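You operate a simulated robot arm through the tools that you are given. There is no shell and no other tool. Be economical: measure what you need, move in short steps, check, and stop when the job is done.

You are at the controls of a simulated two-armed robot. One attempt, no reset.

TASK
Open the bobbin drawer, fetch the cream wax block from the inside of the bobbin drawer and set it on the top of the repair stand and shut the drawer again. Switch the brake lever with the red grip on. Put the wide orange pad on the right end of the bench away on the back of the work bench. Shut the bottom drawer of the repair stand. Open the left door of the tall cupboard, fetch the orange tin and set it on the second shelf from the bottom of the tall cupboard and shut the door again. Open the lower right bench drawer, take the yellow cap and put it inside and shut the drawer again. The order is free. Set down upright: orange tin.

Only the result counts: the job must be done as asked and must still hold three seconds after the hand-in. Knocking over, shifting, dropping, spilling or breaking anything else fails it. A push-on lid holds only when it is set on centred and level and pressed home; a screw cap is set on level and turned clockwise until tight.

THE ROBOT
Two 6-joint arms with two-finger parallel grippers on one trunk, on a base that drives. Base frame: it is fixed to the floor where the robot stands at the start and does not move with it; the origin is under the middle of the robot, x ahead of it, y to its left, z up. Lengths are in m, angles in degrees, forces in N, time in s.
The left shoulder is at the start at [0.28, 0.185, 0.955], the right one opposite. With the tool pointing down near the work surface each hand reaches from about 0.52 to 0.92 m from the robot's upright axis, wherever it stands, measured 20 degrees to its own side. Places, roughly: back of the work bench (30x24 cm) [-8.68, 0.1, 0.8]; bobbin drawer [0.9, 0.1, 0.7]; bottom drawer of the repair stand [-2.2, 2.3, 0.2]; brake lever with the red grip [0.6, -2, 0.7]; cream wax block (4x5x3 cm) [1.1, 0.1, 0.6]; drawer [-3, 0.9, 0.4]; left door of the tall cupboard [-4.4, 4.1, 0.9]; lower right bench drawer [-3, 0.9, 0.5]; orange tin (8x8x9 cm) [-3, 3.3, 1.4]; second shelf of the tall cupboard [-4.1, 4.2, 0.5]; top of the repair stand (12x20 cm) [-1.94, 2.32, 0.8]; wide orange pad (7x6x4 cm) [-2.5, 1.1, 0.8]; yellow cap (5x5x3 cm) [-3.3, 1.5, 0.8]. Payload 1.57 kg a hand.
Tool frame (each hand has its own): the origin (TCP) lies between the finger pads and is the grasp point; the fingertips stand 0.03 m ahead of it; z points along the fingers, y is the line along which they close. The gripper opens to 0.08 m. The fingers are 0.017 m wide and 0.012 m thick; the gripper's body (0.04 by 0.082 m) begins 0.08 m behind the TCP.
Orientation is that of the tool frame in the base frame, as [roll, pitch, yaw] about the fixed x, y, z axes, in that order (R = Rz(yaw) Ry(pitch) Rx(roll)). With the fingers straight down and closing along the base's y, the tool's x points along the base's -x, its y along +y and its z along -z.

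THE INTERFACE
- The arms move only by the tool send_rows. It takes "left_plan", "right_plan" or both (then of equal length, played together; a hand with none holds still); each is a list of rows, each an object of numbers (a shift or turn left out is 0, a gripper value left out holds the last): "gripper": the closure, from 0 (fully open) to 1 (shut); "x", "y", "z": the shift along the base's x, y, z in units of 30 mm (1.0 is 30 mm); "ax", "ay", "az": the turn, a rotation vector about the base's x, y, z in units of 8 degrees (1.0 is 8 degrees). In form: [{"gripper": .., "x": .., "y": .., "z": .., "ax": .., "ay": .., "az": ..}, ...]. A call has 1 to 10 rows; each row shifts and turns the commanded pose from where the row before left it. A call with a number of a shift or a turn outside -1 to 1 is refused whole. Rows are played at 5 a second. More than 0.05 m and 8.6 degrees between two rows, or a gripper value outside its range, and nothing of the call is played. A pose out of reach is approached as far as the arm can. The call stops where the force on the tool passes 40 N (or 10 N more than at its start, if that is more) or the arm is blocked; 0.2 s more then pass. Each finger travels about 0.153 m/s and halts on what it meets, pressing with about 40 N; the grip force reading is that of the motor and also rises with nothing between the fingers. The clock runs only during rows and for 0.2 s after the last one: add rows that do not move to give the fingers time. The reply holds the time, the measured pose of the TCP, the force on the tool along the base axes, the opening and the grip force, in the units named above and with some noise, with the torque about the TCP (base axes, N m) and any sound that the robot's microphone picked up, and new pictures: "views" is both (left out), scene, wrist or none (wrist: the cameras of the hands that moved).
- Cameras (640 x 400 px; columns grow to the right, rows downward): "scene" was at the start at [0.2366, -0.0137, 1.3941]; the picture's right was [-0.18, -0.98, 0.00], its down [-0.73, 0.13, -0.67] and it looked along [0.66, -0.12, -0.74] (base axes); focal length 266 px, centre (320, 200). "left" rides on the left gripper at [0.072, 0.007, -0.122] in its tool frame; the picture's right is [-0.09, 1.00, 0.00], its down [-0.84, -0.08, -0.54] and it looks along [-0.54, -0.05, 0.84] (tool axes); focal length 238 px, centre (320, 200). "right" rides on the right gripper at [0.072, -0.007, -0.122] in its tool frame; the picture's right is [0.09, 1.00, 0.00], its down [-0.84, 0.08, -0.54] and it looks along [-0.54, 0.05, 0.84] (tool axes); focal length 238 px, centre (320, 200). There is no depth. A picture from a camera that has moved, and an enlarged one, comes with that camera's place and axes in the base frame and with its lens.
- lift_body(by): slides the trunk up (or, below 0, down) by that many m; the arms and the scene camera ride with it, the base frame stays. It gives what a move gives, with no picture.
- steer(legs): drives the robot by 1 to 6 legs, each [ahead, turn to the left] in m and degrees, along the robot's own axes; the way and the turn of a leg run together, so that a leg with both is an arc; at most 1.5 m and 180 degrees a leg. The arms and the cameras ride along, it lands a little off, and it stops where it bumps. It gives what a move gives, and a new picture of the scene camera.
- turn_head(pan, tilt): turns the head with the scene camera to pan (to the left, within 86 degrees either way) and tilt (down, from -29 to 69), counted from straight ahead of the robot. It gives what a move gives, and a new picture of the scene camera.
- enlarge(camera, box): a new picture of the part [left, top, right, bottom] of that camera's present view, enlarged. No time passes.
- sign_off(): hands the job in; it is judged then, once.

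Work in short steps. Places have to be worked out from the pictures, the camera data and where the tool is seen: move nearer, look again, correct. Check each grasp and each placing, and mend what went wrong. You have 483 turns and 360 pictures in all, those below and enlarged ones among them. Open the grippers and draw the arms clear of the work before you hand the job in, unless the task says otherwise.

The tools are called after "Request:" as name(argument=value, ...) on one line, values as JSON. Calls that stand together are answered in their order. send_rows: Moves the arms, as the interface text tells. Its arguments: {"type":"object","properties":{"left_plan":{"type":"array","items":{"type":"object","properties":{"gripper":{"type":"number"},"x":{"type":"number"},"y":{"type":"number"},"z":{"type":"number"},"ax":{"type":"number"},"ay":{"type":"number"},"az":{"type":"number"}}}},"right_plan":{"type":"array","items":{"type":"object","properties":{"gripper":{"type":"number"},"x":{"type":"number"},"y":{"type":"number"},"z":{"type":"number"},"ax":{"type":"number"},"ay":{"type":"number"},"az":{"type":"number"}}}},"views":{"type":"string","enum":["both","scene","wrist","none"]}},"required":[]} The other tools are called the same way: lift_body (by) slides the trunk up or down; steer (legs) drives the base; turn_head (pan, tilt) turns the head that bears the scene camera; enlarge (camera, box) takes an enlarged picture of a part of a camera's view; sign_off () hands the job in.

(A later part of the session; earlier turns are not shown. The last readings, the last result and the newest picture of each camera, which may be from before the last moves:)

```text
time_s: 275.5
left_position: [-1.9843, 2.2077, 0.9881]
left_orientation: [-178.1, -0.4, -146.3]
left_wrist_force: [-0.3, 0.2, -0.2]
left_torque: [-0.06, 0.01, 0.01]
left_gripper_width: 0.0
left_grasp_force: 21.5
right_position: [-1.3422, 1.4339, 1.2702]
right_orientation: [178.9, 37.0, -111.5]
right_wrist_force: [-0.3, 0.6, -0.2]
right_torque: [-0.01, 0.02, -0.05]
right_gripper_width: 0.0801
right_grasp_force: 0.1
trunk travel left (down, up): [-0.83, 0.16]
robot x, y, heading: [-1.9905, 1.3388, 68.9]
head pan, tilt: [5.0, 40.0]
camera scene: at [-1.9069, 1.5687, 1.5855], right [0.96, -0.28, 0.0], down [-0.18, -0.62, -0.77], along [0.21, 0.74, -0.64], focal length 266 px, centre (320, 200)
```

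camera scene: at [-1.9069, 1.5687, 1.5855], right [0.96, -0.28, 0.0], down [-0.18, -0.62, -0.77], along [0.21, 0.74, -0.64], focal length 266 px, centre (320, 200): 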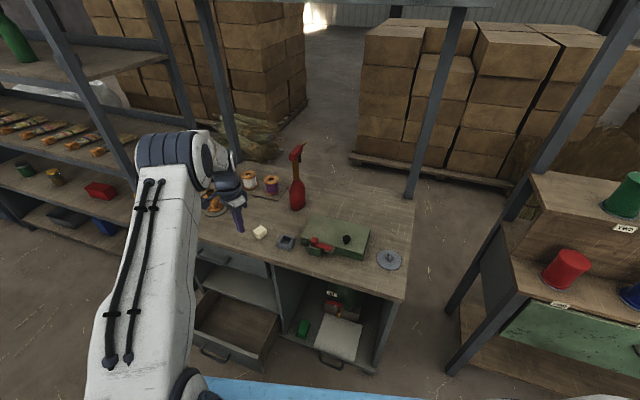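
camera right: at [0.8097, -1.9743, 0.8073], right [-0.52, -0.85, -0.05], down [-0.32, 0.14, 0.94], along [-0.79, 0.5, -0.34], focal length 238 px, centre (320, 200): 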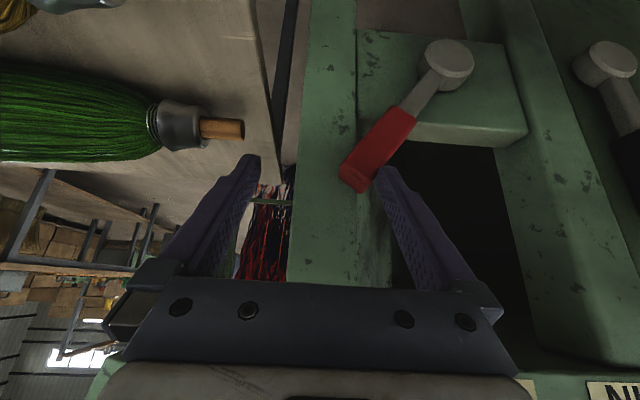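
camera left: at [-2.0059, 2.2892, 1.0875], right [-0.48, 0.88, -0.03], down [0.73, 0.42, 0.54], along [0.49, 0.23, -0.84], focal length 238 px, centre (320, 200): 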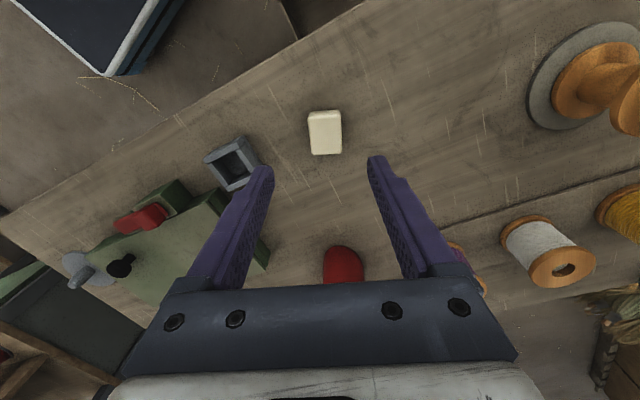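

I retract the left hand off the desk toward its front-left, tilting it forward.

Request:
send_rows(left_plan=[{"x": -0.9, "y": -0.83, "az": 0.9}, {"x": -0.9, "y": -0.83, "az": 0.9}, {"x": -0.9, "y": -0.83, "az": 0.8}, {"x": -0.9, "y": -0.83, "ax": 0.7, "ay": -0.5}, {"x": -0.9, "y": -0.83, "ax": 0.7, "ay": -0.5}, {"x": -0.9, "y": -0.83, "ax": 0.7, "ay": -0.5}, {"x": -0.9, "y": -0.83, "ax": 0.7, "ay": -0.5}, {"ax": 0.7, "ay": -0.5}, {"ax": 0.7, "ay": -0.5}], views="scene")

```text
time_s: 277.5
left_position: [-2.1765, 2.0333, 0.9875]
left_orientation: [-178.0, 40.9, -125.4]
left_wrist_force: [0.3, -0.3, 0.0]
left_torque: [-0.06, -0.02, 0.0]
left_gripper_width: 0.0
left_grasp_force: 21.0
right_position: [-1.3425, 1.4333, 1.2712]
right_orientation: [178.8, 36.9, -111.4]
right_wrist_force: [-0.1, 0.6, -0.8]
right_torque: [0.0, -0.01, 0.02]
right_gripper_width: 0.08
right_grasp_force: 0.1
trunk travel left (down, up): [-0.83, 0.16]
robot x, y, heading: [-1.9847, 1.3389, 69.0]
head pan, tilt: [5.0, 40.0]
camera scene: at [-1.9071, 1.5683, 1.5856], right [0.96, -0.28, 0.0], down [-0.18, -0.62, -0.77], along [0.21, 0.74, -0.64], focal length 266 px, centre (320, 200)
```

scene: 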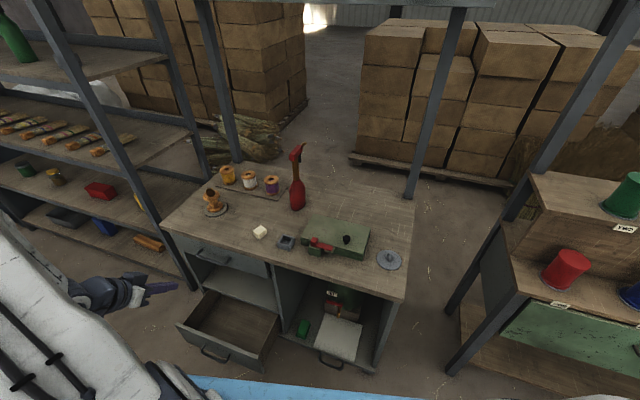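

Clear. I lower the trunk 0.5 m to reach the bottom drawer.

Request:
lift_body(by=-0.25)

Request:
lift_body(by=-0.25)

Request:
turn_head(pan=10, tilt=30)

```text
time_s: 280.1
left_position: [-2.1745, 2.0329, 0.7395]
left_orientation: [-178.0, 40.8, -125.4]
left_wrist_force: [-0.2, -0.8, -0.3]
left_torque: [0.01, 0.03, 0.01]
left_gripper_width: 0.0004
left_grasp_force: 20.9
right_position: [-1.3427, 1.4349, 1.0207]
right_orientation: [178.8, 36.9, -111.5]
right_wrist_force: [0.0, -0.2, 0.8]
right_torque: [0.02, -0.03, 0.01]
right_gripper_width: 0.0801
right_grasp_force: 0.0
trunk travel left (down, up): [-0.58, 0.41]
robot x, y, heading: [-1.9908, 1.3372, 68.7]
head pan, tilt: [5.0, 40.0]
```

```text
time_s: 282.7
left_position: [-2.1759, 2.0333, 0.4884]
left_orientation: [-178.0, 40.8, -125.3]
left_wrist_force: [0.2, 0.2, 0.8]
left_torque: [0.0, 0.01, -0.01]
left_gripper_width: 0.0001
left_grasp_force: 21.4
right_position: [-1.3415, 1.4348, 0.7702]
right_orientation: [178.9, 36.9, -111.4]
right_wrist_force: [0.4, 0.4, -0.3]
right_torque: [0.01, -0.01, 0.01]
right_gripper_width: 0.0801
right_grasp_force: 0.0
trunk travel left (down, up): [-0.33, 0.66]
robot x, y, heading: [-1.9818, 1.3355, 68.8]
head pan, tilt: [5.0, 40.0]
```

```text
time_s: 283.4
left_position: [-2.1763, 2.0329, 0.4886]
left_orientation: [-178.0, 40.9, -125.3]
left_wrist_force: [-0.9, -0.2, -0.9]
left_torque: [-0.01, -0.02, -0.04]
left_gripper_width: 0.0
left_grasp_force: 21.1
right_position: [-1.3416, 1.4339, 0.7719]
right_orientation: [178.8, 36.9, -111.4]
right_wrist_force: [0.0, -0.3, 0.3]
right_torque: [-0.01, -0.01, 0.0]
right_gripper_width: 0.08
right_grasp_force: 0.0
trunk travel left (down, up): [-0.33, 0.66]
robot x, y, heading: [-1.987, 1.3401, 68.6]
head pan, tilt: [10.0, 30.0]
camera scene: at [-1.9133, 1.5753, 1.1009], right [0.98, -0.19, 0.0], down [-0.1, -0.49, -0.87], along [0.17, 0.85, -0.5], focal length 266 px, centre (320, 200)
```

scene: 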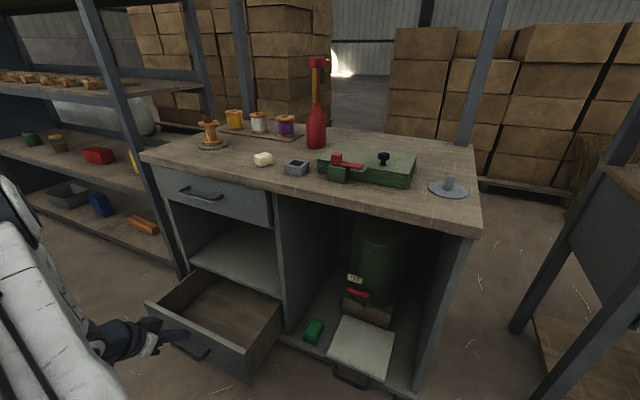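

The bottom drawer's front is in clear view. I lower the left hand in front of it, right of its handle.

Request:
send_rows(left_plan=[{"z": -0.95}, {"z": -0.95}, {"z": -0.95}, {"z": -0.95}, {"z": -0.95}, {"z": -0.95}, {"z": -0.95}, {"z": -0.95}, {"z": -0.95}, {"z": -0.95}], views="scene")

```text
time_s: 285.6
left_position: [-2.2072, 2.0743, 0.2226]
left_orientation: [-177.9, 40.8, -125.5]
left_wrist_force: [-0.4, -0.2, 1.0]
left_torque: [0.01, 0.02, 0.02]
left_gripper_width: 0.0005
left_grasp_force: 21.3
left hand out of reach, approached as far as the arm can: row 2, 3, 4, 5, 6, 8
right_position: [-1.3418, 1.4345, 0.7708]
right_orientation: [178.9, 36.9, -111.3]
right_wrist_force: [0.5, 1.1, -0.3]
right_torque: [-0.03, 0.01, 0.0]
right_gripper_width: 0.0799
right_grasp_force: 0.1
trunk travel left (down, up): [-0.33, 0.66]
robot x, y, heading: [-1.9876, 1.3362, 69.0]
head pan, tilt: [10.0, 30.0]
camera scene: at [-1.9133, 1.5752, 1.101], right [0.98, -0.19, 0.0], down [-0.1, -0.49, -0.87], along [0.17, 0.85, -0.5], focal length 266 px, centre (320, 200)
```

scene: 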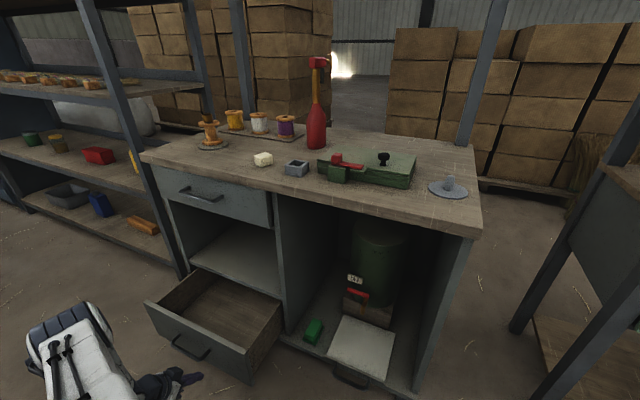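

Request:
send_rows(left_plan=[{"x": 0.8, "y": -0.57}, {"x": 0.8, "y": -0.57}, {"x": 0.4, "y": 0.57}], views="wrist")

```text
time_s: 286.4
left_position: [-2.1811, 2.093, 0.2154]
left_orientation: [-178.1, 40.8, -125.3]
left_wrist_force: [-0.7, -0.2, -0.2]
left_torque: [-0.01, 0.0, 0.0]
left_gripper_width: 0.0
left_grasp_force: 21.4
left hand out of reach, approached as far as the arm can: row 1, 2
right_position: [-1.3421, 1.4342, 0.7706]
right_orientation: [178.8, 36.9, -111.4]
right_wrist_force: [0.1, -0.2, -0.3]
right_torque: [-0.02, 0.01, 0.01]
right_gripper_width: 0.0801
right_grasp_force: 0.0
trunk travel left (down, up): [-0.33, 0.66]
robot x, y, heading: [-1.9873, 1.3363, 69.1]
head pan, tilt: [10.0, 30.0]
camera left: at [-2.2668, 1.9901, 0.2611], right [-0.76, 0.65, 0.03], down [0.21, 0.19, 0.96], along [0.62, 0.73, -0.28], focal length 238 px, centre (320, 200)
```

left: 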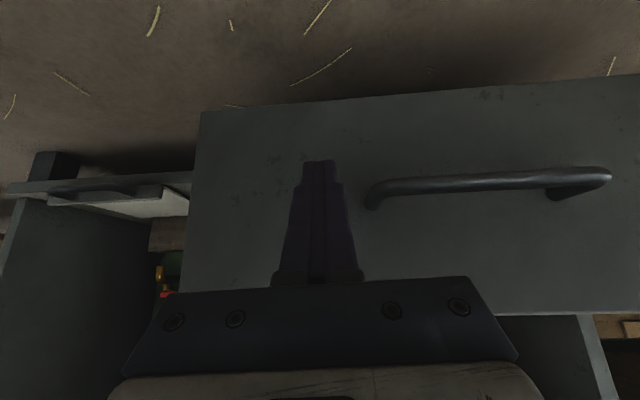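

The fist is on the front between handle and right edge. I push along +u.

Request:
send_rows(left_plan=[{"x": 0.5, "y": 0.7}, {"x": 0.5, "y": 0.7}, {"x": 0.5, "y": 0.7}, {"x": 0.5, "y": 0.7}, {"x": 0.5, "y": 0.7}, {"x": 0.5, "y": 0.7}], views="both")

```text
time_s: 287.8
left_position: [-2.0908, 2.2219, 0.2157]
left_orientation: [-178.0, 40.9, -125.4]
left_wrist_force: [0.2, 0.0, -0.2]
left_torque: [-0.02, 0.01, 0.01]
left_gripper_width: 0.0
left_grasp_force: 21.3
right_position: [-1.3426, 1.4337, 0.7708]
right_orientation: [178.9, 36.8, -111.4]
right_wrist_force: [-0.5, 0.5, -0.7]
right_torque: [-0.02, 0.03, 0.0]
right_gripper_width: 0.0802
right_grasp_force: 0.0
trunk travel left (down, up): [-0.33, 0.66]
robot x, y, heading: [-1.9867, 1.3381, 69.2]
head pan, tilt: [10.0, 30.0]
camera scene: at [-1.9134, 1.5752, 1.101], right [0.98, -0.19, 0.0], down [-0.1, -0.49, -0.87], along [0.17, 0.85, -0.5], focal length 266 px, centre (320, 200)
camera left: at [-2.1759, 2.1181, 0.2612], right [-0.76, 0.65, 0.03], down [0.21, 0.19, 0.96], along [0.62, 0.73, -0.28], focal length 238 px, centre (320, 200)
```

scene: 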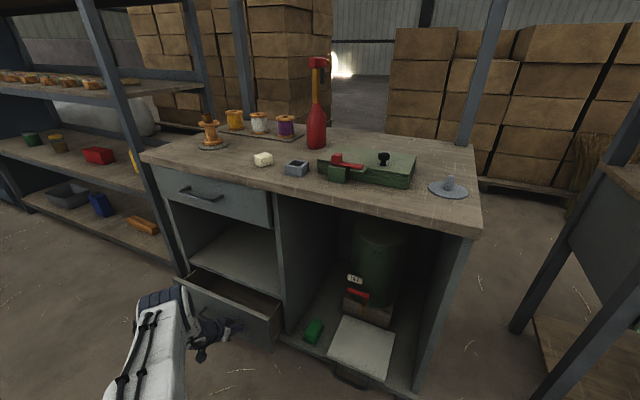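
left: 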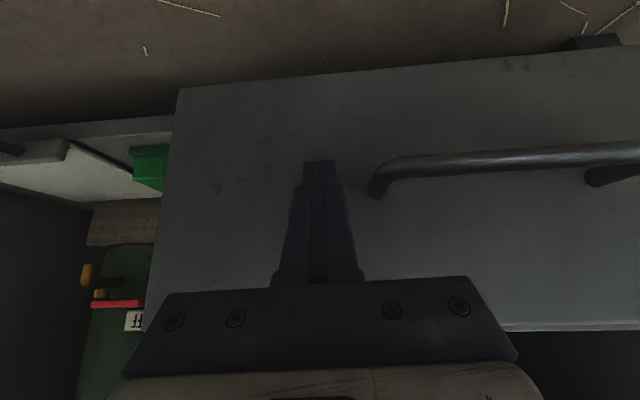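

The drawer is going in. I continue until it stops.

Request:
send_rows(left_plan=[{"x": 0.5, "y": 0.7}, {"x": 0.4, "y": 0.56}, {"x": 0.3, "y": 0.42}, {"x": 0.2, "y": 0.28}, {"x": 0.2, "y": 0.28}, {"x": 0.2, "y": 0.28}, {"x": 0.2, "y": 0.28}], views="both")

```text
time_s: 288.9
left_position: [-2.0525, 2.2777, 0.2121]
left_orientation: [-177.7, 40.5, -125.0]
left_wrist_force: [-1.8, -2.5, 1.1]
left_torque: [0.0, 0.06, 0.04]
left_gripper_width: 0.0
left_grasp_force: 21.7
right_position: [-1.342, 1.4355, 0.7704]
right_orientation: [178.8, 37.0, -111.3]
right_wrist_force: [-0.9, -0.4, 1.1]
right_torque: [0.03, -0.02, -0.01]
right_gripper_width: 0.0797
right_grasp_force: 0.0
trunk travel left (down, up): [-0.33, 0.66]
robot x, y, heading: [-1.9877, 1.3341, 69.1]
head pan, tilt: [10.0, 30.0]
stopped in row 5 (left hand): the force on the tool passed its limit at 79 N (the readings are from after the stop); the commanded pose is now the measured one
camera scene: at [-1.9139, 1.575, 1.1008], right [0.98, -0.19, 0.0], down [-0.1, -0.49, -0.87], along [0.16, 0.85, -0.5], focal length 266 px, centre (320, 200)
camera left: at [-2.138, 2.1751, 0.258], right [-0.76, 0.65, 0.03], down [0.21, 0.2, 0.96], along [0.62, 0.73, -0.29], focal length 238 px, centre (320, 200)
```

scene: 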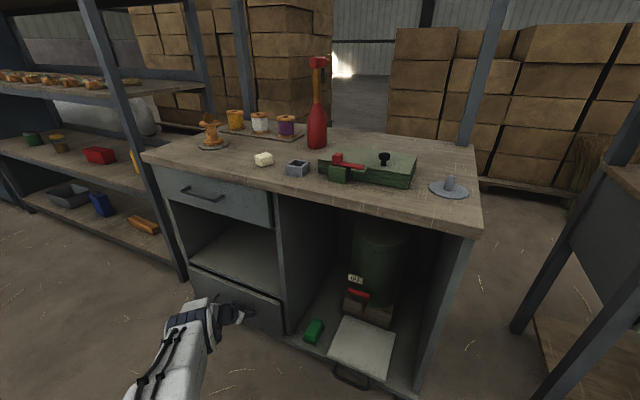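
left: 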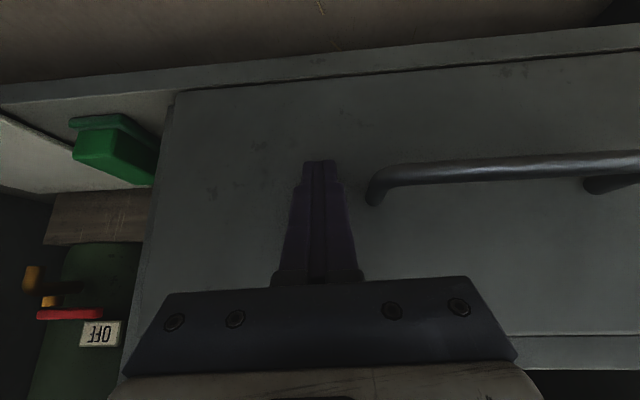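

Shut flush. I retreat and raise the trunk.

Request:
send_rows(left_plan=[{"x": -0.5, "y": -0.7}, {"x": -0.5, "y": -0.7}, {"x": -0.5, "y": -0.7}, {"x": -0.5, "y": -0.7}, {"x": -0.5, "y": -0.7}, {"x": -0.5, "y": -0.7}, {"x": -0.3, "y": -0.4, "z": 0.7}, {"z": 0.9}], views="none")

Request:
lift_body(by=0.6)

Request:
turn_head(pan=60, tilt=30)

```text
time_s: 290.7
left_position: [-2.1499, 2.1401, 0.2593]
left_orientation: [-177.5, 40.4, -125.1]
left_wrist_force: [0.8, 0.8, 0.0]
left_torque: [0.0, -0.01, 0.01]
left_gripper_width: 0.0001
left_grasp_force: 21.8
right_position: [-1.3436, 1.4345, 0.7706]
right_orientation: [178.8, 36.8, -111.3]
right_wrist_force: [-0.3, -0.4, -0.1]
right_torque: [0.01, 0.01, 0.0]
right_gripper_width: 0.08
right_grasp_force: 0.0
trunk travel left (down, up): [-0.33, 0.66]
robot x, y, heading: [-1.9886, 1.3348, 69.2]
head pan, tilt: [10.0, 30.0]
```

```text
refused: 0.6 is not a number from -0.4 to 0.4
```

```text
time_s: 291.9
left_position: [-2.1513, 2.1385, 0.2597]
left_orientation: [-177.6, 40.4, -125.1]
left_wrist_force: [0.6, 0.2, -0.7]
left_torque: [0.01, -0.01, -0.02]
left_gripper_width: 0.0
left_grasp_force: 21.7
right_position: [-1.3431, 1.4347, 0.7707]
right_orientation: [178.8, 36.9, -111.2]
right_wrist_force: [0.3, -0.7, 0.2]
right_torque: [0.02, -0.02, 0.01]
right_gripper_width: 0.0798
right_grasp_force: 0.0
trunk travel left (down, up): [-0.33, 0.66]
robot x, y, heading: [-1.9862, 1.3383, 69.0]
head pan, tilt: [60.0, 30.0]
camera scene: at [-1.988, 1.5567, 1.1009], right [0.78, 0.63, 0.0], down [0.31, -0.39, -0.87], along [-0.55, 0.67, -0.5], focal length 266 px, centre (320, 200)
```

scene: 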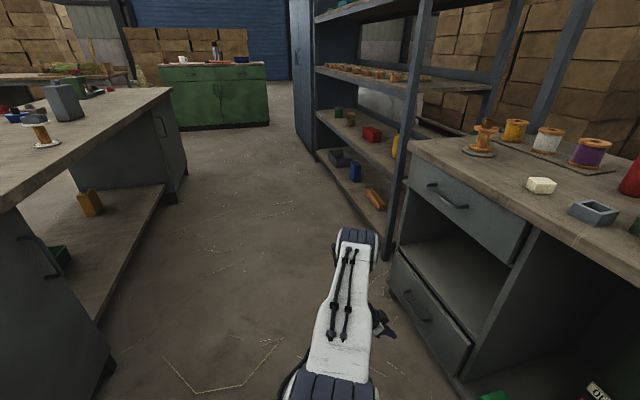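

Request:
lift_body(by=0.4)

Request:
lift_body(by=0.22)

Request:
turn_head(pan=80, tilt=35)

```text
time_s: 295.7
left_position: [-2.1507, 2.1402, 0.6596]
left_orientation: [-177.5, 40.4, -125.0]
left_wrist_force: [-0.6, 0.3, -0.4]
left_torque: [0.01, -0.01, 0.04]
left_gripper_width: 0.0
left_grasp_force: 21.3
right_position: [-1.3423, 1.4352, 1.1707]
right_orientation: [178.8, 36.8, -111.3]
right_wrist_force: [-0.2, 1.0, 0.0]
right_torque: [-0.02, 0.01, 0.02]
right_gripper_width: 0.0801
right_grasp_force: 0.0
trunk travel left (down, up): [-0.73, 0.26]
robot x, y, heading: [-1.9871, 1.3361, 68.9]
head pan, tilt: [60.0, 30.0]
```

```text
time_s: 298.1
left_position: [-2.1518, 2.1386, 0.8793]
left_orientation: [-177.6, 40.5, -125.0]
left_wrist_force: [0.6, 0.1, -0.4]
left_torque: [-0.02, -0.02, 0.02]
left_gripper_width: 0.0
left_grasp_force: 21.4
right_position: [-1.3429, 1.4343, 1.3907]
right_orientation: [178.7, 36.9, -111.2]
right_wrist_force: [-0.1, -0.2, 0.6]
right_torque: [-0.01, 0.04, -0.03]
right_gripper_width: 0.08
right_grasp_force: 0.1
trunk travel left (down, up): [-0.95, 0.04]
robot x, y, heading: [-1.9897, 1.3385, 68.9]
head pan, tilt: [60.0, 30.0]
```

```text
time_s: 298.9
left_position: [-2.1513, 2.1406, 0.88]
left_orientation: [-177.7, 40.4, -125.0]
left_wrist_force: [0.2, 0.5, -0.2]
left_torque: [0.02, -0.01, 0.01]
left_gripper_width: 0.0
left_grasp_force: 21.1
right_position: [-1.3434, 1.4348, 1.3906]
right_orientation: [178.8, 36.8, -111.3]
right_wrist_force: [0.2, -0.3, -0.2]
right_torque: [0.01, -0.01, -0.01]
right_gripper_width: 0.0802
right_grasp_force: 0.1
trunk travel left (down, up): [-0.95, 0.04]
robot x, y, heading: [-1.9853, 1.3374, 69.0]
head pan, tilt: [80.0, 35.0]
camera scene: at [-2.0065, 1.5318, 1.7132], right [0.52, 0.86, 0.0], down [0.49, -0.3, -0.82], along [-0.7, 0.42, -0.57], focal length 266 px, centre (320, 200)
```

scene: 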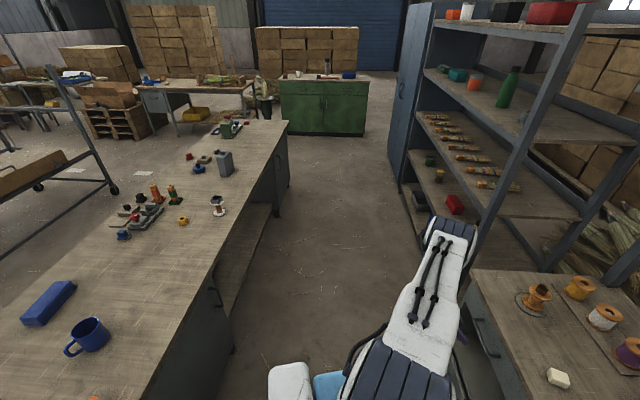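

Now the middle bench (with mug, blue box, yellow cap) is in view. I zoom on its near and middle parts.

Request:
enlarge(camera="scene", box=[90, 140, 290, 270])

Request:
turn_head(pan=86, tilt=60)

```text
3.08 times, centred on (190, 205) of scene
camera zoom: at [-2.0065, 1.5318, 1.7132], right [0.52, 0.86, 0.0], down [0.49, -0.3, -0.82], along [-0.7, 0.42, -0.57], focal length 817 px, centre (720, 185)
```

zoom: 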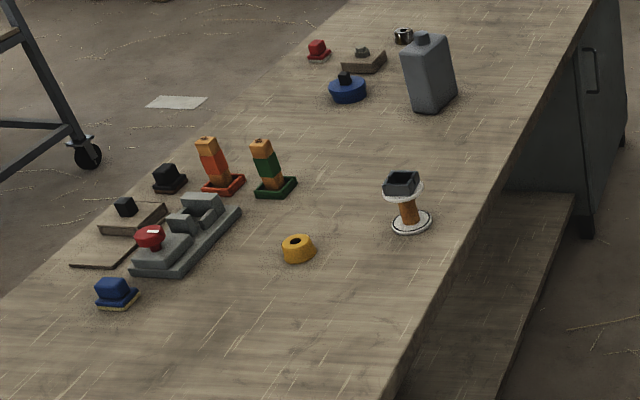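

```text
time_s: 299.8
left_position: [-2.1519, 2.1389, 0.8789]
left_orientation: [-177.5, 40.4, -125.1]
left_wrist_force: [-0.3, -0.9, 0.1]
left_torque: [0.02, -0.02, -0.01]
left_gripper_width: 0.0001
left_grasp_force: 21.4
right_position: [-1.3433, 1.4341, 1.3904]
right_orientation: [178.9, 36.9, -111.3]
right_wrist_force: [0.1, 0.4, 0.3]
right_torque: [-0.01, -0.01, -0.01]
right_gripper_width: 0.08
right_grasp_force: 0.0
trunk travel left (down, up): [-0.95, 0.04]
robot x, y, heading: [-1.985, 1.337, 68.7]
head pan, tilt: [85.9, 60.0]
camera scene: at [-1.9915, 1.5146, 1.6789], right [0.42, 0.91, 0.0], down [0.78, -0.37, -0.5], along [-0.45, 0.21, -0.87], focal length 266 px, centre (320, 200)
```

scene: 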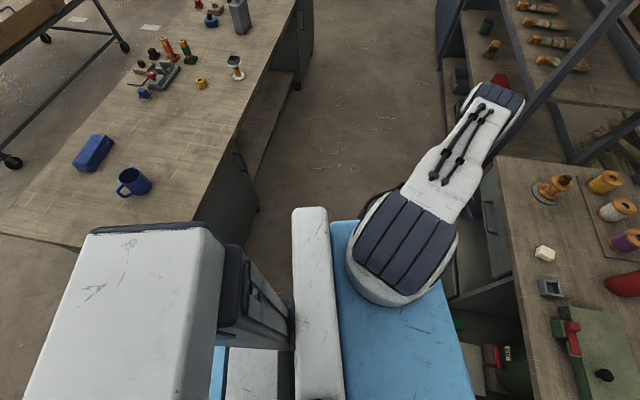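

The cap is at about (-3.32, 1.46) and the bench's front (drawers) is on the far side. I raise the left hand and drive around the right end of the bench.

Request:
send_rows(left_plan=[{"x": -0.3, "y": -0.4, "z": 1}, {"x": -0.3, "y": -0.4, "z": 1}, {"z": 1}, {"z": 1}, {"z": 1}, {"z": 1}, {"z": 1}, {"z": 1}], views="none")

Request:
steer(legs=[[0, 36], [-0.38, 0], [0, 130], [0.8, 0]])

Request:
turn_head(pan=0, tilt=25)

```text
time_s: 301.6
left_position: [-2.1684, 2.116, 1.1186]
left_orientation: [-177.5, 40.4, -124.9]
left_wrist_force: [0.0, 0.1, -0.1]
left_torque: [-0.02, -0.01, 0.04]
left_gripper_width: 0.0
left_grasp_force: 21.2
right_position: [-1.3429, 1.4349, 1.3913]
right_orientation: [178.8, 36.9, -111.5]
right_wrist_force: [-0.9, 0.1, 0.7]
right_torque: [-0.02, -0.01, -0.01]
right_gripper_width: 0.0797
right_grasp_force: 0.1
trunk travel left (down, up): [-0.95, 0.04]
robot x, y, heading: [-1.9912, 1.3357, 68.8]
head pan, tilt: [85.9, 60.0]
```

```text
time_s: 314.9
left_position: [-2.3886, -0.4673, 1.1188]
left_orientation: [-177.6, 40.3, 39.4]
left_wrist_force: [0.4, 0.3, 0.4]
left_torque: [-0.05, 0.0, 0.02]
left_gripper_width: 0.0
left_grasp_force: 20.8
right_position: [-3.0044, 0.41, 1.3909]
right_orientation: [178.8, 36.9, 53.2]
right_wrist_force: [0.1, 0.0, -0.4]
right_torque: [0.01, -0.01, -0.02]
right_gripper_width: 0.0798
right_grasp_force: 0.1
trunk travel left (down, up): [-0.95, 0.04]
robot x, y, heading: [-2.3587, 0.3353, -126.4]
head pan, tilt: [85.9, 60.0]
camera scene: at [-2.4016, 0.1605, 1.6788], right [-0.65, -0.76, 0.0], down [-0.66, 0.56, -0.5], along [0.38, -0.32, -0.87], focal length 266 px, centre (320, 200)
```

scene: 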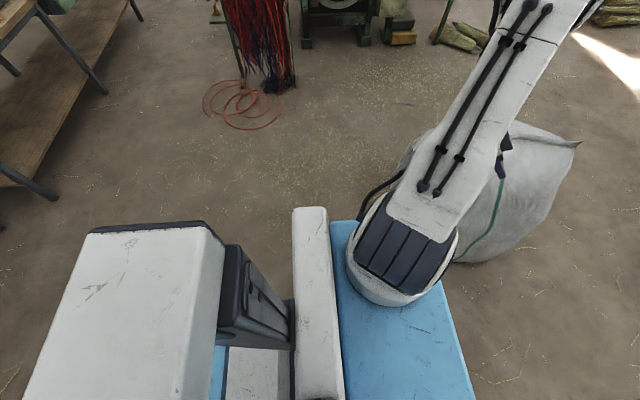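

```text
time_s: 316.5
left_position: [-2.3893, -0.4663, 1.1175]
left_orientation: [-177.5, 40.5, 39.5]
left_wrist_force: [0.0, 0.3, 0.2]
left_torque: [0.0, 0.04, -0.01]
left_gripper_width: 0.0002
left_grasp_force: 21.5
right_position: [-3.0043, 0.4096, 1.3909]
right_orientation: [178.9, 36.9, 53.2]
right_wrist_force: [-0.2, 1.0, 0.3]
right_torque: [0.01, 0.0, -0.01]
right_gripper_width: 0.0802
right_grasp_force: 0.0
trunk travel left (down, up): [-0.95, 0.04]
robot x, y, heading: [-2.3576, 0.3303, -126.3]
head pan, tilt: [0.0, 25.0]
camera scene: at [-2.507, 0.1295, 1.7289], right [-0.81, 0.59, 0.0], down [0.25, 0.34, -0.91], along [-0.54, -0.73, -0.42], focal length 266 px, centre (320, 200)
```

scene: 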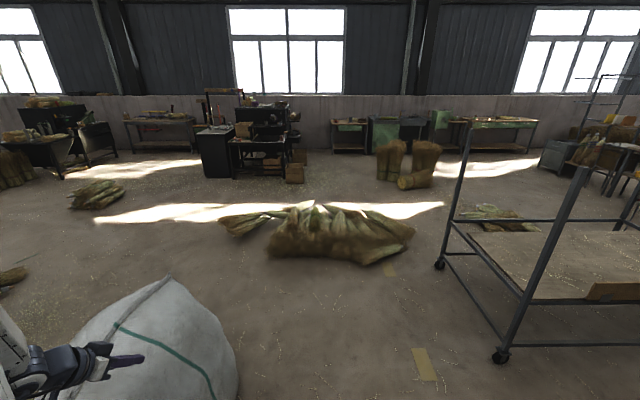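

A big sack lies ahead on the left and a cart on the right. I advance a little, then turn right along the bench front.

Request:
steer(legs=[[0.36, 0], [0, -85], [0.55, 0]])

Request:
turn_head(pan=-50, tilt=35)

```text
time_s: 325.1
left_position: [-3.831, 0.3036, 1.1184]
left_orientation: [-177.6, 40.4, -45.8]
left_wrist_force: [0.6, 0.3, -0.5]
left_torque: [0.01, 0.01, 0.0]
left_gripper_width: 0.0
left_grasp_force: 21.3
right_position: [-3.0066, 0.987, 1.3904]
right_orientation: [178.9, 36.9, -32.1]
right_wrist_force: [0.4, -0.4, -0.2]
right_torque: [0.02, 0.02, -0.01]
right_gripper_width: 0.0799
right_grasp_force: 0.0
trunk travel left (down, up): [-0.95, 0.04]
robot x, y, heading: [-3.0284, 0.3356, 148.2]
head pan, tilt: [0.0, 25.0]
camera scene: at [-3.2465, 0.4688, 1.7289], right [0.53, 0.85, 0.0], down [0.36, -0.22, -0.91], along [-0.77, 0.48, -0.42], focal length 266 px, centre (320, 200)
```

scene: 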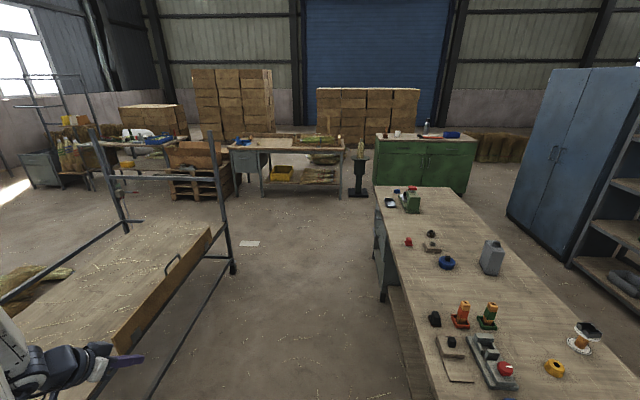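

```text
time_s: 326.3
left_position: [-3.8303, 0.3027, 1.1183]
left_orientation: [-177.6, 40.4, -45.7]
left_wrist_force: [0.2, -0.3, 0.6]
left_torque: [0.01, -0.03, 0.0]
left_gripper_width: 0.0
left_grasp_force: 21.5
right_position: [-3.0069, 0.9873, 1.392]
right_orientation: [178.7, 36.8, -32.1]
right_wrist_force: [0.5, -0.4, 0.5]
right_torque: [0.05, -0.03, 0.0]
right_gripper_width: 0.0801
right_grasp_force: 0.1
trunk travel left (down, up): [-0.95, 0.04]
robot x, y, heading: [-3.0317, 0.3342, 148.5]
head pan, tilt: [-50.0, 35.0]
camera scene: at [-3.181, 0.5076, 1.7132], right [0.99, 0.15, 0.0], down [0.08, -0.57, -0.82], along [-0.12, 0.81, -0.57], focal length 266 px, centre (320, 200)
```

scene: 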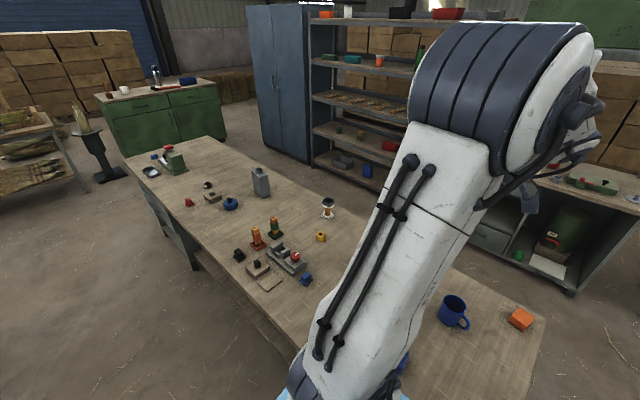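

Cap and orange pad are visible on the bench. I look down at the bench's front side.

Request:
turn_head(pan=-86, tilt=55)

```text
time_s: 327.3
left_position: [-3.83, 0.3022, 1.1187]
left_orientation: [-177.7, 40.4, -45.9]
left_wrist_force: [-1.0, 0.4, -0.3]
left_torque: [0.01, 0.01, 0.02]
left_gripper_width: 0.0002
left_grasp_force: 21.5
right_position: [-3.0067, 0.9883, 1.3908]
right_orientation: [178.7, 36.9, -32.1]
right_wrist_force: [0.0, -0.9, -0.6]
right_torque: [0.02, -0.02, 0.04]
right_gripper_width: 0.0801
right_grasp_force: 0.0
trunk travel left (down, up): [-0.95, 0.04]
robot x, y, heading: [-3.03, 0.3339, 148.4]
head pan, tilt: [-85.9, 55.0]
camera scene: at [-3.1347, 0.4844, 1.6849], right [0.89, -0.46, 0.0], down [-0.38, -0.73, -0.57], along [0.27, 0.51, -0.82], focal length 266 px, centre (320, 200)
```

scene: 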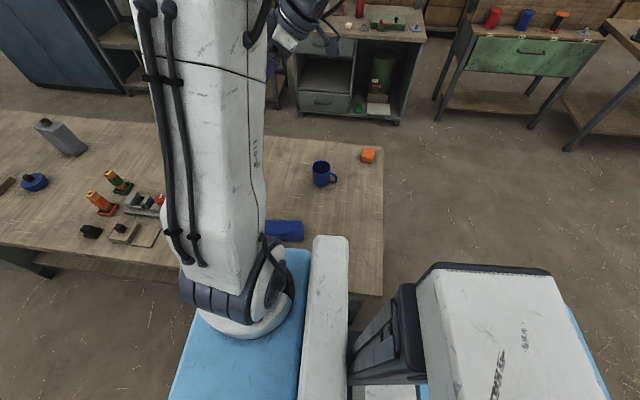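

Request:
steer(legs=[[0, 22], [0.55, 0], [0, -115]])

Request:
turn_head(pan=0, tilt=50)

```text
time_s: 336.4
left_position: [-3.5897, 1.2298, 1.1185]
left_orientation: [-177.6, 40.5, -137.0]
left_wrist_force: [0.4, -0.1, 0.7]
left_torque: [-0.03, 0.02, 0.01]
left_gripper_width: 0.0
left_grasp_force: 21.2
right_position: [-2.9228, 0.3935, 1.3919]
right_orientation: [178.8, 36.8, -123.3]
right_wrist_force: [-0.8, -0.6, 0.0]
right_torque: [0.01, -0.03, 0.02]
right_gripper_width: 0.0798
right_grasp_force: 0.0
trunk travel left (down, up): [-0.95, 0.04]
robot x, y, heading: [-3.574, 0.4313, 56.8]
head pan, tilt: [-85.9, 55.0]
camera scene: at [-3.4241, 0.5304, 1.6849], right [-0.48, -0.88, 0.0], down [-0.72, 0.4, -0.57], along [0.5, -0.28, -0.82], focal length 266 px, centre (320, 200)
```

scene: 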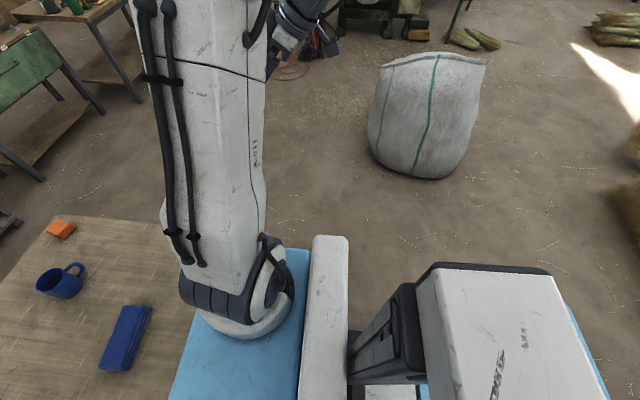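

```text
time_s: 338.0
left_position: [-3.5877, 1.2308, 1.1192]
left_orientation: [-177.6, 40.3, -137.1]
left_wrist_force: [0.5, 0.1, -0.7]
left_torque: [0.01, -0.03, -0.03]
left_gripper_width: 0.0
left_grasp_force: 21.0
right_position: [-2.9233, 0.3928, 1.3903]
right_orientation: [178.7, 36.9, -123.4]
right_wrist_force: [0.0, 0.6, 0.8]
right_torque: [0.0, 0.01, -0.01]
right_gripper_width: 0.08
right_grasp_force: 0.1
trunk travel left (down, up): [-0.95, 0.04]
robot x, y, heading: [-3.5767, 0.4284, 56.9]
head pan, tilt: [0.0, 50.0]
camera scene: at [-3.4453, 0.6298, 1.6914], right [0.84, -0.54, 0.0], down [-0.42, -0.64, -0.64], along [0.35, 0.54, -0.77], focal length 266 px, centre (320, 200)
```

scene: 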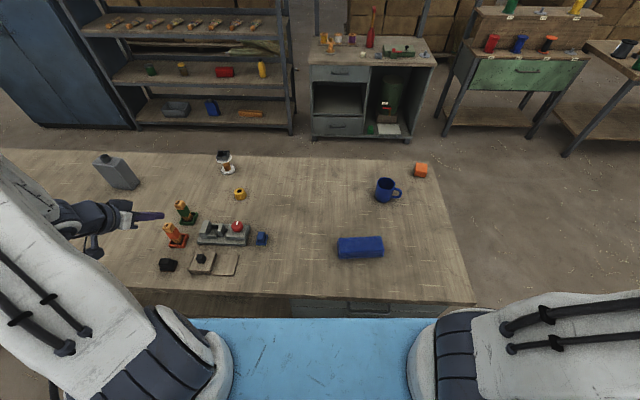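

Cap at (-3.32, 1.46), just out of reach. I nose 11 cm forward, then bring the left hand high over the cap, opening it and reducing the tilt.

Request:
steer(legs=[[0.11, 0]])

Request:
send_rows(left_plan=[{"x": 0.7, "y": 0.1, "az": 0.92, "gripper": 0}, {"x": 0.7, "y": 0.1, "az": 0.92}, {"x": 0.7, "y": 0.1, "az": 0.92}, {"x": 0.7, "y": 0.1, "az": 0.92}, {"x": 0.7, "y": 0.1, "az": 0.92}, {"x": 0.7, "y": 0.4, "ax": -0.49, "ay": 0.087}, {"x": 0.7, "y": 0.4, "ax": -0.49, "ay": 0.087}, {"x": 0.7, "y": 0.4, "ax": -0.49, "ay": 0.087}, {"x": 0.5, "y": 0.4, "ax": -0.49, "ay": 0.087}, {"x": 0.5, "y": 0.4, "ax": -0.49, "ay": 0.087}], views="both")

```text
time_s: 339.2
left_position: [-3.5295, 1.3223, 1.1184]
left_orientation: [-177.6, 40.4, -137.0]
left_wrist_force: [0.1, 0.1, -0.8]
left_torque: [0.01, 0.01, 0.02]
left_gripper_width: 0.0001
left_grasp_force: 21.2
right_position: [-2.8622, 0.4844, 1.3913]
right_orientation: [178.9, 36.9, -123.3]
right_wrist_force: [1.0, 0.1, -0.1]
right_torque: [0.04, -0.02, -0.02]
right_gripper_width: 0.0799
right_grasp_force: 0.0
trunk travel left (down, up): [-0.95, 0.04]
robot x, y, heading: [-3.5124, 0.5245, 57.0]
head pan, tilt: [0.0, 50.0]
camera scene: at [-3.3861, 0.7217, 1.6914], right [0.84, -0.54, 0.0], down [-0.42, -0.64, -0.64], along [0.35, 0.54, -0.77], focal length 266 px, centre (320, 200)
```

scene: 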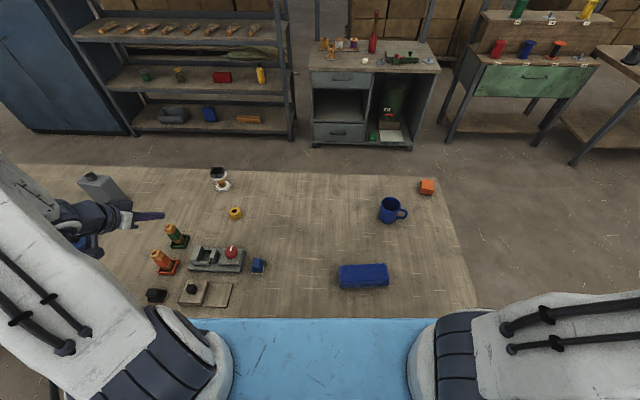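

```text
time_s: 341.4
left_position: [-3.3862, 1.3783, 1.1201]
left_orientation: [-174.0, 27.9, -100.1]
left_wrist_force: [-0.1, -1.0, -0.6]
left_torque: [-0.03, -0.01, -0.02]
left_gripper_width: 0.0805
left_grasp_force: 0.2
left hand out of reach, approached as far as the arm can: row 5, 6, 8, 9, 10
right_position: [-2.8642, 0.4837, 1.3916]
right_orientation: [178.9, 36.8, -123.3]
right_wrist_force: [-0.5, 0.3, 0.5]
right_torque: [0.0, -0.02, 0.02]
right_gripper_width: 0.0802
right_grasp_force: 0.1
trunk travel left (down, up): [-0.95, 0.04]
robot x, y, heading: [-3.5138, 0.5225, 57.0]
head pan, tilt: [0.0, 50.0]
camera scene: at [-3.3859, 0.7218, 1.6914], right [0.84, -0.54, 0.0], down [-0.42, -0.64, -0.64], along [0.35, 0.54, -0.77], focal length 266 px, centre (320, 200)
camera left: at [-3.4246, 1.2636, 1.1928], right [-0.95, 0.3, -0.05], down [0.11, 0.47, 0.88], along [0.29, 0.83, -0.48], focal length 238 px, centre (320, 200)
```

scene: 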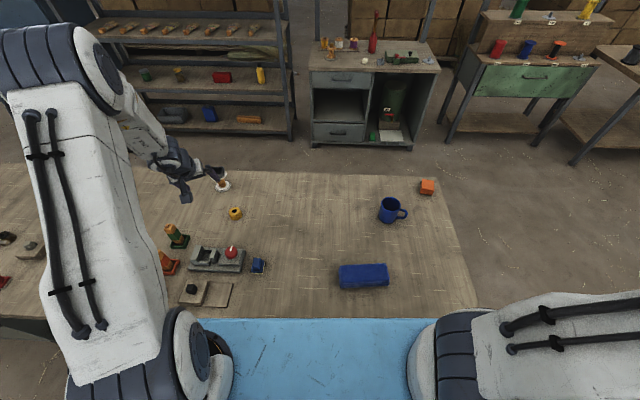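
left: 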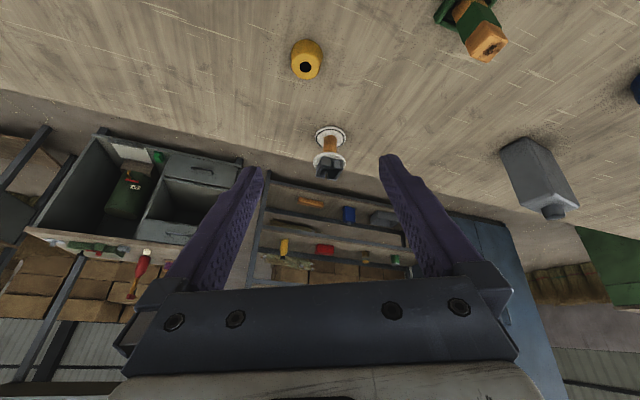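

I lower the trunk 0.15 and move to a point 10 cm short of the cap along the tool axis.

Request:
lift_body(by=-0.15)

Request:
send_rows(left_plan=[{"x": 0.2, "y": 0.1, "z": -0.5}, {"z": -0.5}, {"z": -0.5}], views="wrist")

```text
time_s: 343.1
left_position: [-3.3857, 1.3779, 0.9695]
left_orientation: [-173.9, 28.0, -100.1]
left_wrist_force: [-0.8, 0.4, 0.4]
left_torque: [0.0, 0.01, 0.01]
left_gripper_width: 0.08
left_grasp_force: 0.1
right_position: [-2.8631, 0.4848, 1.2406]
right_orientation: [178.7, 36.9, -123.3]
right_wrist_force: [0.8, 0.0, 0.2]
right_torque: [0.02, 0.03, 0.01]
right_gripper_width: 0.0798
right_grasp_force: 0.1
trunk travel left (down, up): [-0.8, 0.19]
robot x, y, heading: [-3.5093, 0.5176, 57.5]
head pan, tilt: [0.0, 50.0]
```

```text
time_s: 343.9
left_position: [-3.3787, 1.3813, 0.9241]
left_orientation: [-174.0, 28.1, -100.2]
left_wrist_force: [-0.3, -0.5, 0.7]
left_torque: [0.01, 0.04, 0.01]
left_gripper_width: 0.0799
left_grasp_force: 0.0
right_position: [-2.8627, 0.4845, 1.2402]
right_orientation: [178.9, 36.9, -123.3]
right_wrist_force: [-0.2, 0.4, 0.8]
right_torque: [-0.01, 0.03, -0.01]
right_gripper_width: 0.0801
right_grasp_force: 0.1
trunk travel left (down, up): [-0.8, 0.19]
robot x, y, heading: [-3.5111, 0.5211, 57.2]
head pan, tilt: [0.0, 50.0]
camera left: at [-3.4183, 1.2666, 0.9971], right [-0.95, 0.3, -0.05], down [0.1, 0.47, 0.88], along [0.29, 0.83, -0.48], focal length 238 px, centre (320, 200)
```

left: 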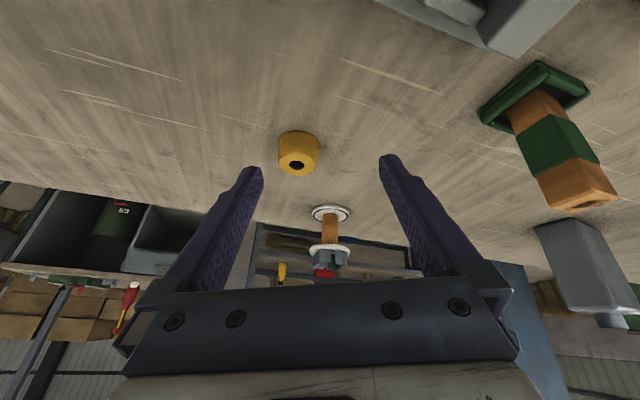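

Request:
send_rows(left_plan=[{"x": 0.9, "y": -0.28}, {"x": 0.27, "y": 0.72, "z": -0.7}, {"x": 0.27, "y": 0.72, "z": -0.7}], views="wrist")

```text
time_s: 344.7
left_position: [-3.3358, 1.4166, 0.8833]
left_orientation: [-173.9, 28.0, -100.0]
left_wrist_force: [-0.9, -0.1, 0.3]
left_torque: [-0.01, 0.01, -0.01]
left_gripper_width: 0.08
left_grasp_force: 0.0
right_position: [-2.8622, 0.4848, 1.2409]
right_orientation: [178.7, 36.8, -123.3]
right_wrist_force: [0.1, 0.0, 0.5]
right_torque: [0.0, -0.02, -0.02]
right_gripper_width: 0.08
right_grasp_force: 0.1
trunk travel left (down, up): [-0.8, 0.19]
robot x, y, heading: [-3.5137, 0.5217, 57.1]
head pan, tilt: [0.0, 50.0]
camera left: at [-3.3743, 1.3013, 0.9561], right [-0.95, 0.3, -0.05], down [0.1, 0.47, 0.88], along [0.29, 0.83, -0.48], focal length 238 px, centre (320, 200)
```

left: 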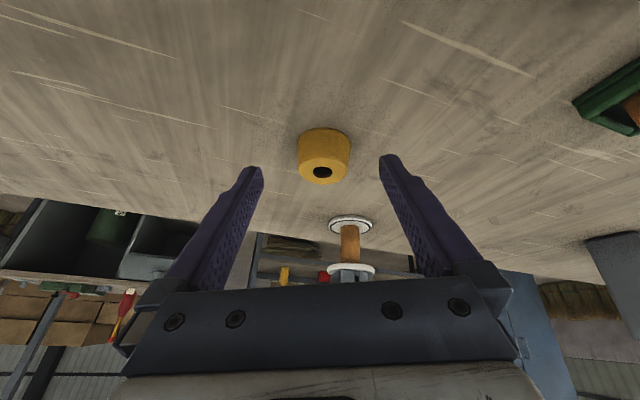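

Centred. I advance the last 5 cm and close.

Request:
send_rows(left_plan=[{"x": 0.27, "y": 0.75, "z": -0.7}, {"x": 0.27, "y": 0.75, "z": -0.7}, {"gripper": 0.3}, {"gripper": 0.7}, {"gripper": 0.7}], views="wrist")

```text
time_s: 345.9
left_position: [-3.3228, 1.4634, 0.8419]
left_orientation: [-173.9, 28.0, -100.1]
left_wrist_force: [-0.8, 0.4, 0.5]
left_torque: [0.0, 0.02, -0.01]
left_gripper_width: 0.0472
left_grasp_force: 39.4
right_position: [-2.8632, 0.485, 1.2415]
right_orientation: [178.9, 36.8, -123.3]
right_wrist_force: [0.3, 0.5, -0.3]
right_torque: [0.01, -0.01, 0.0]
right_gripper_width: 0.0803
right_grasp_force: 0.1
trunk travel left (down, up): [-0.8, 0.19]
robot x, y, heading: [-3.5171, 0.5229, 56.9]
head pan, tilt: [0.0, 50.0]
camera left: at [-3.36, 1.3491, 0.9145], right [-0.95, 0.3, -0.05], down [0.11, 0.47, 0.88], along [0.29, 0.83, -0.48], focal length 238 px, centre (320, 200)
```

left: 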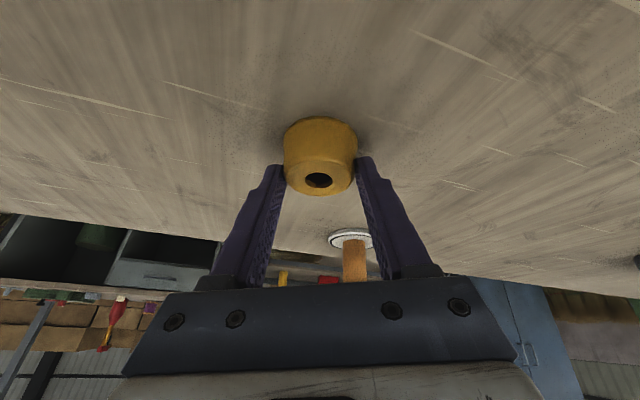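

Cap gripped. I lift it clear and draw it back, then back the robot off to make room for the drawer.

Request:
send_rows(left_plan=[{"z": 0.8}, {"z": 0.9}, {"z": 0.9}, {"z": 0.9, "y": -0.4}, {"z": 0.9, "y": -0.8}, {"z": 0.5, "y": -0.8}, {"z": 0.3, "y": -0.8}], views="wrist")

Request:
steer(legs=[[-0.33, 0]])

```text
time_s: 347.5
left_position: [-3.3194, 1.3774, 0.9967]
left_orientation: [-174.0, 28.1, -100.2]
left_wrist_force: [-0.2, 1.2, 0.2]
left_torque: [0.0, 0.0, 0.0]
left_gripper_width: 0.0468
left_grasp_force: 39.9
right_position: [-2.8631, 0.4856, 1.2402]
right_orientation: [178.8, 36.9, -123.3]
right_wrist_force: [0.0, 0.5, -0.6]
right_torque: [0.01, 0.01, 0.0]
right_gripper_width: 0.08
right_grasp_force: 0.0
trunk travel left (down, up): [-0.8, 0.19]
robot x, y, heading: [-3.5147, 0.5197, 57.0]
head pan, tilt: [0.0, 50.0]
camera left: at [-3.3583, 1.2629, 1.0699], right [-0.95, 0.3, -0.05], down [0.11, 0.47, 0.88], along [0.29, 0.83, -0.48], focal length 238 px, centre (320, 200)
```

left: 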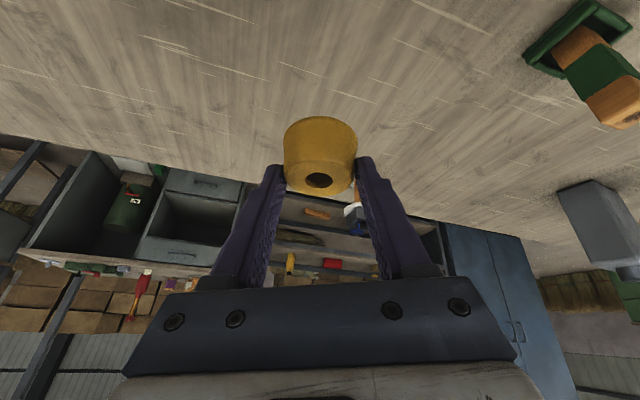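

```text
time_s: 349.7
left_position: [-3.5003, 1.1026, 0.9961]
left_orientation: [-174.0, 27.9, -100.1]
left_wrist_force: [0.6, 0.2, -0.1]
left_torque: [0.03, 0.01, 0.01]
left_gripper_width: 0.0467
left_grasp_force: 40.2
right_position: [-3.0426, 0.2079, 1.2395]
right_orientation: [178.8, 36.8, -123.2]
right_wrist_force: [0.5, 0.2, -0.3]
right_torque: [-0.02, 0.03, -0.02]
right_gripper_width: 0.0799
right_grasp_force: 0.0
trunk travel left (down, up): [-0.8, 0.19]
robot x, y, heading: [-3.695, 0.2444, 57.1]
head pan, tilt: [0.0, 50.0]
camera scene: at [-3.565, 0.4453, 1.5414], right [0.84, -0.54, 0.0], down [-0.42, -0.64, -0.64], along [0.35, 0.54, -0.77], focal length 266 px, centre (320, 200)
```

scene: 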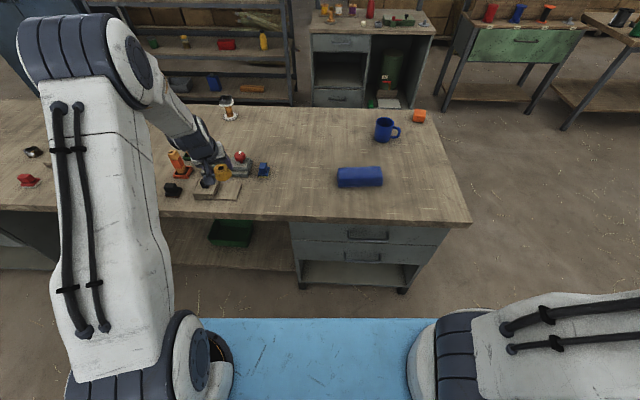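

The right pedestal's two drawers are in view; the lower handle is at about (-3.13, 0.80, 0.54). I bring the right hand down in front of it.

Request:
send_rows(right_plan=[{"x": -0.6, "y": 1, "z": -0.8}, {"x": -0.6, "y": 1, "z": -0.8}, {"x": -0.6, "y": 1, "z": -0.8}, {"x": -0.6, "y": 1, "z": -0.8}, {"x": -0.6, "y": 1, "z": -1}, {"x": -0.6, "y": 1, "z": -1}, {"x": -0.6, "y": 1, "z": -1}, {"x": -0.6, "y": 1, "z": -1}, {"x": -0.6, "y": 1, "z": -1}, {"x": -0.6, "y": 1, "z": -1}], views="both")

```text
time_s: 351.9
left_position: [-3.5002, 1.1013, 0.9975]
left_orientation: [-174.0, 28.0, -100.2]
left_wrist_force: [-0.6, -0.6, -0.2]
left_torque: [-0.03, -0.03, 0.01]
left_gripper_width: 0.0465
left_grasp_force: 40.3
right_position: [-3.0764, 0.4361, 1.0026]
right_orientation: [178.7, 36.8, -123.3]
right_wrist_force: [-0.3, -0.5, -0.2]
right_torque: [-0.01, 0.03, 0.01]
right_gripper_width: 0.0799
right_grasp_force: 0.0
right hand out of reach, approached as far as the arm can: row 6, 7, 8, 9, 10
trunk travel left (down, up): [-0.8, 0.19]
robot x, y, heading: [-3.6898, 0.2449, 57.1]
head pan, tilt: [0.0, 50.0]
camera scene: at [-3.5658, 0.4448, 1.5415], right [0.84, -0.54, 0.0], down [-0.42, -0.64, -0.64], along [0.35, 0.54, -0.77], focal length 266 px, centre (320, 200)
camera right: at [-3.1407, 0.32, 1.057], right [-0.88, 0.47, -0.03], down [0.14, 0.32, 0.94], along [0.45, 0.82, -0.35], focal length 238 px, centre (320, 200)
```

scene: 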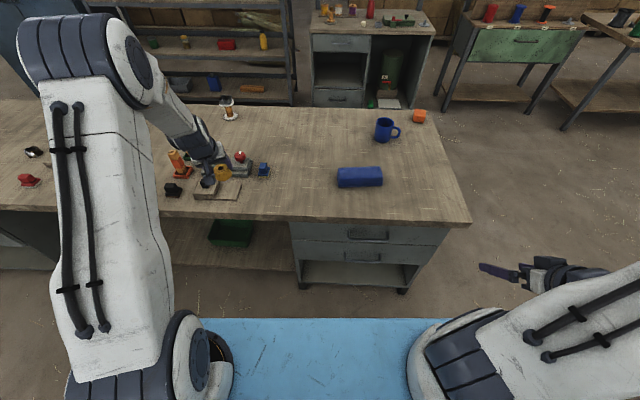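
right: 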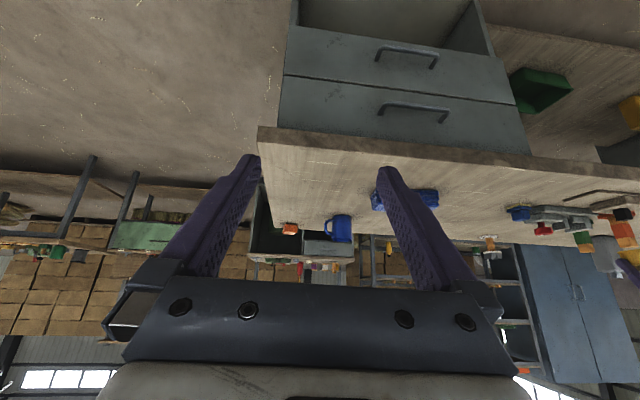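

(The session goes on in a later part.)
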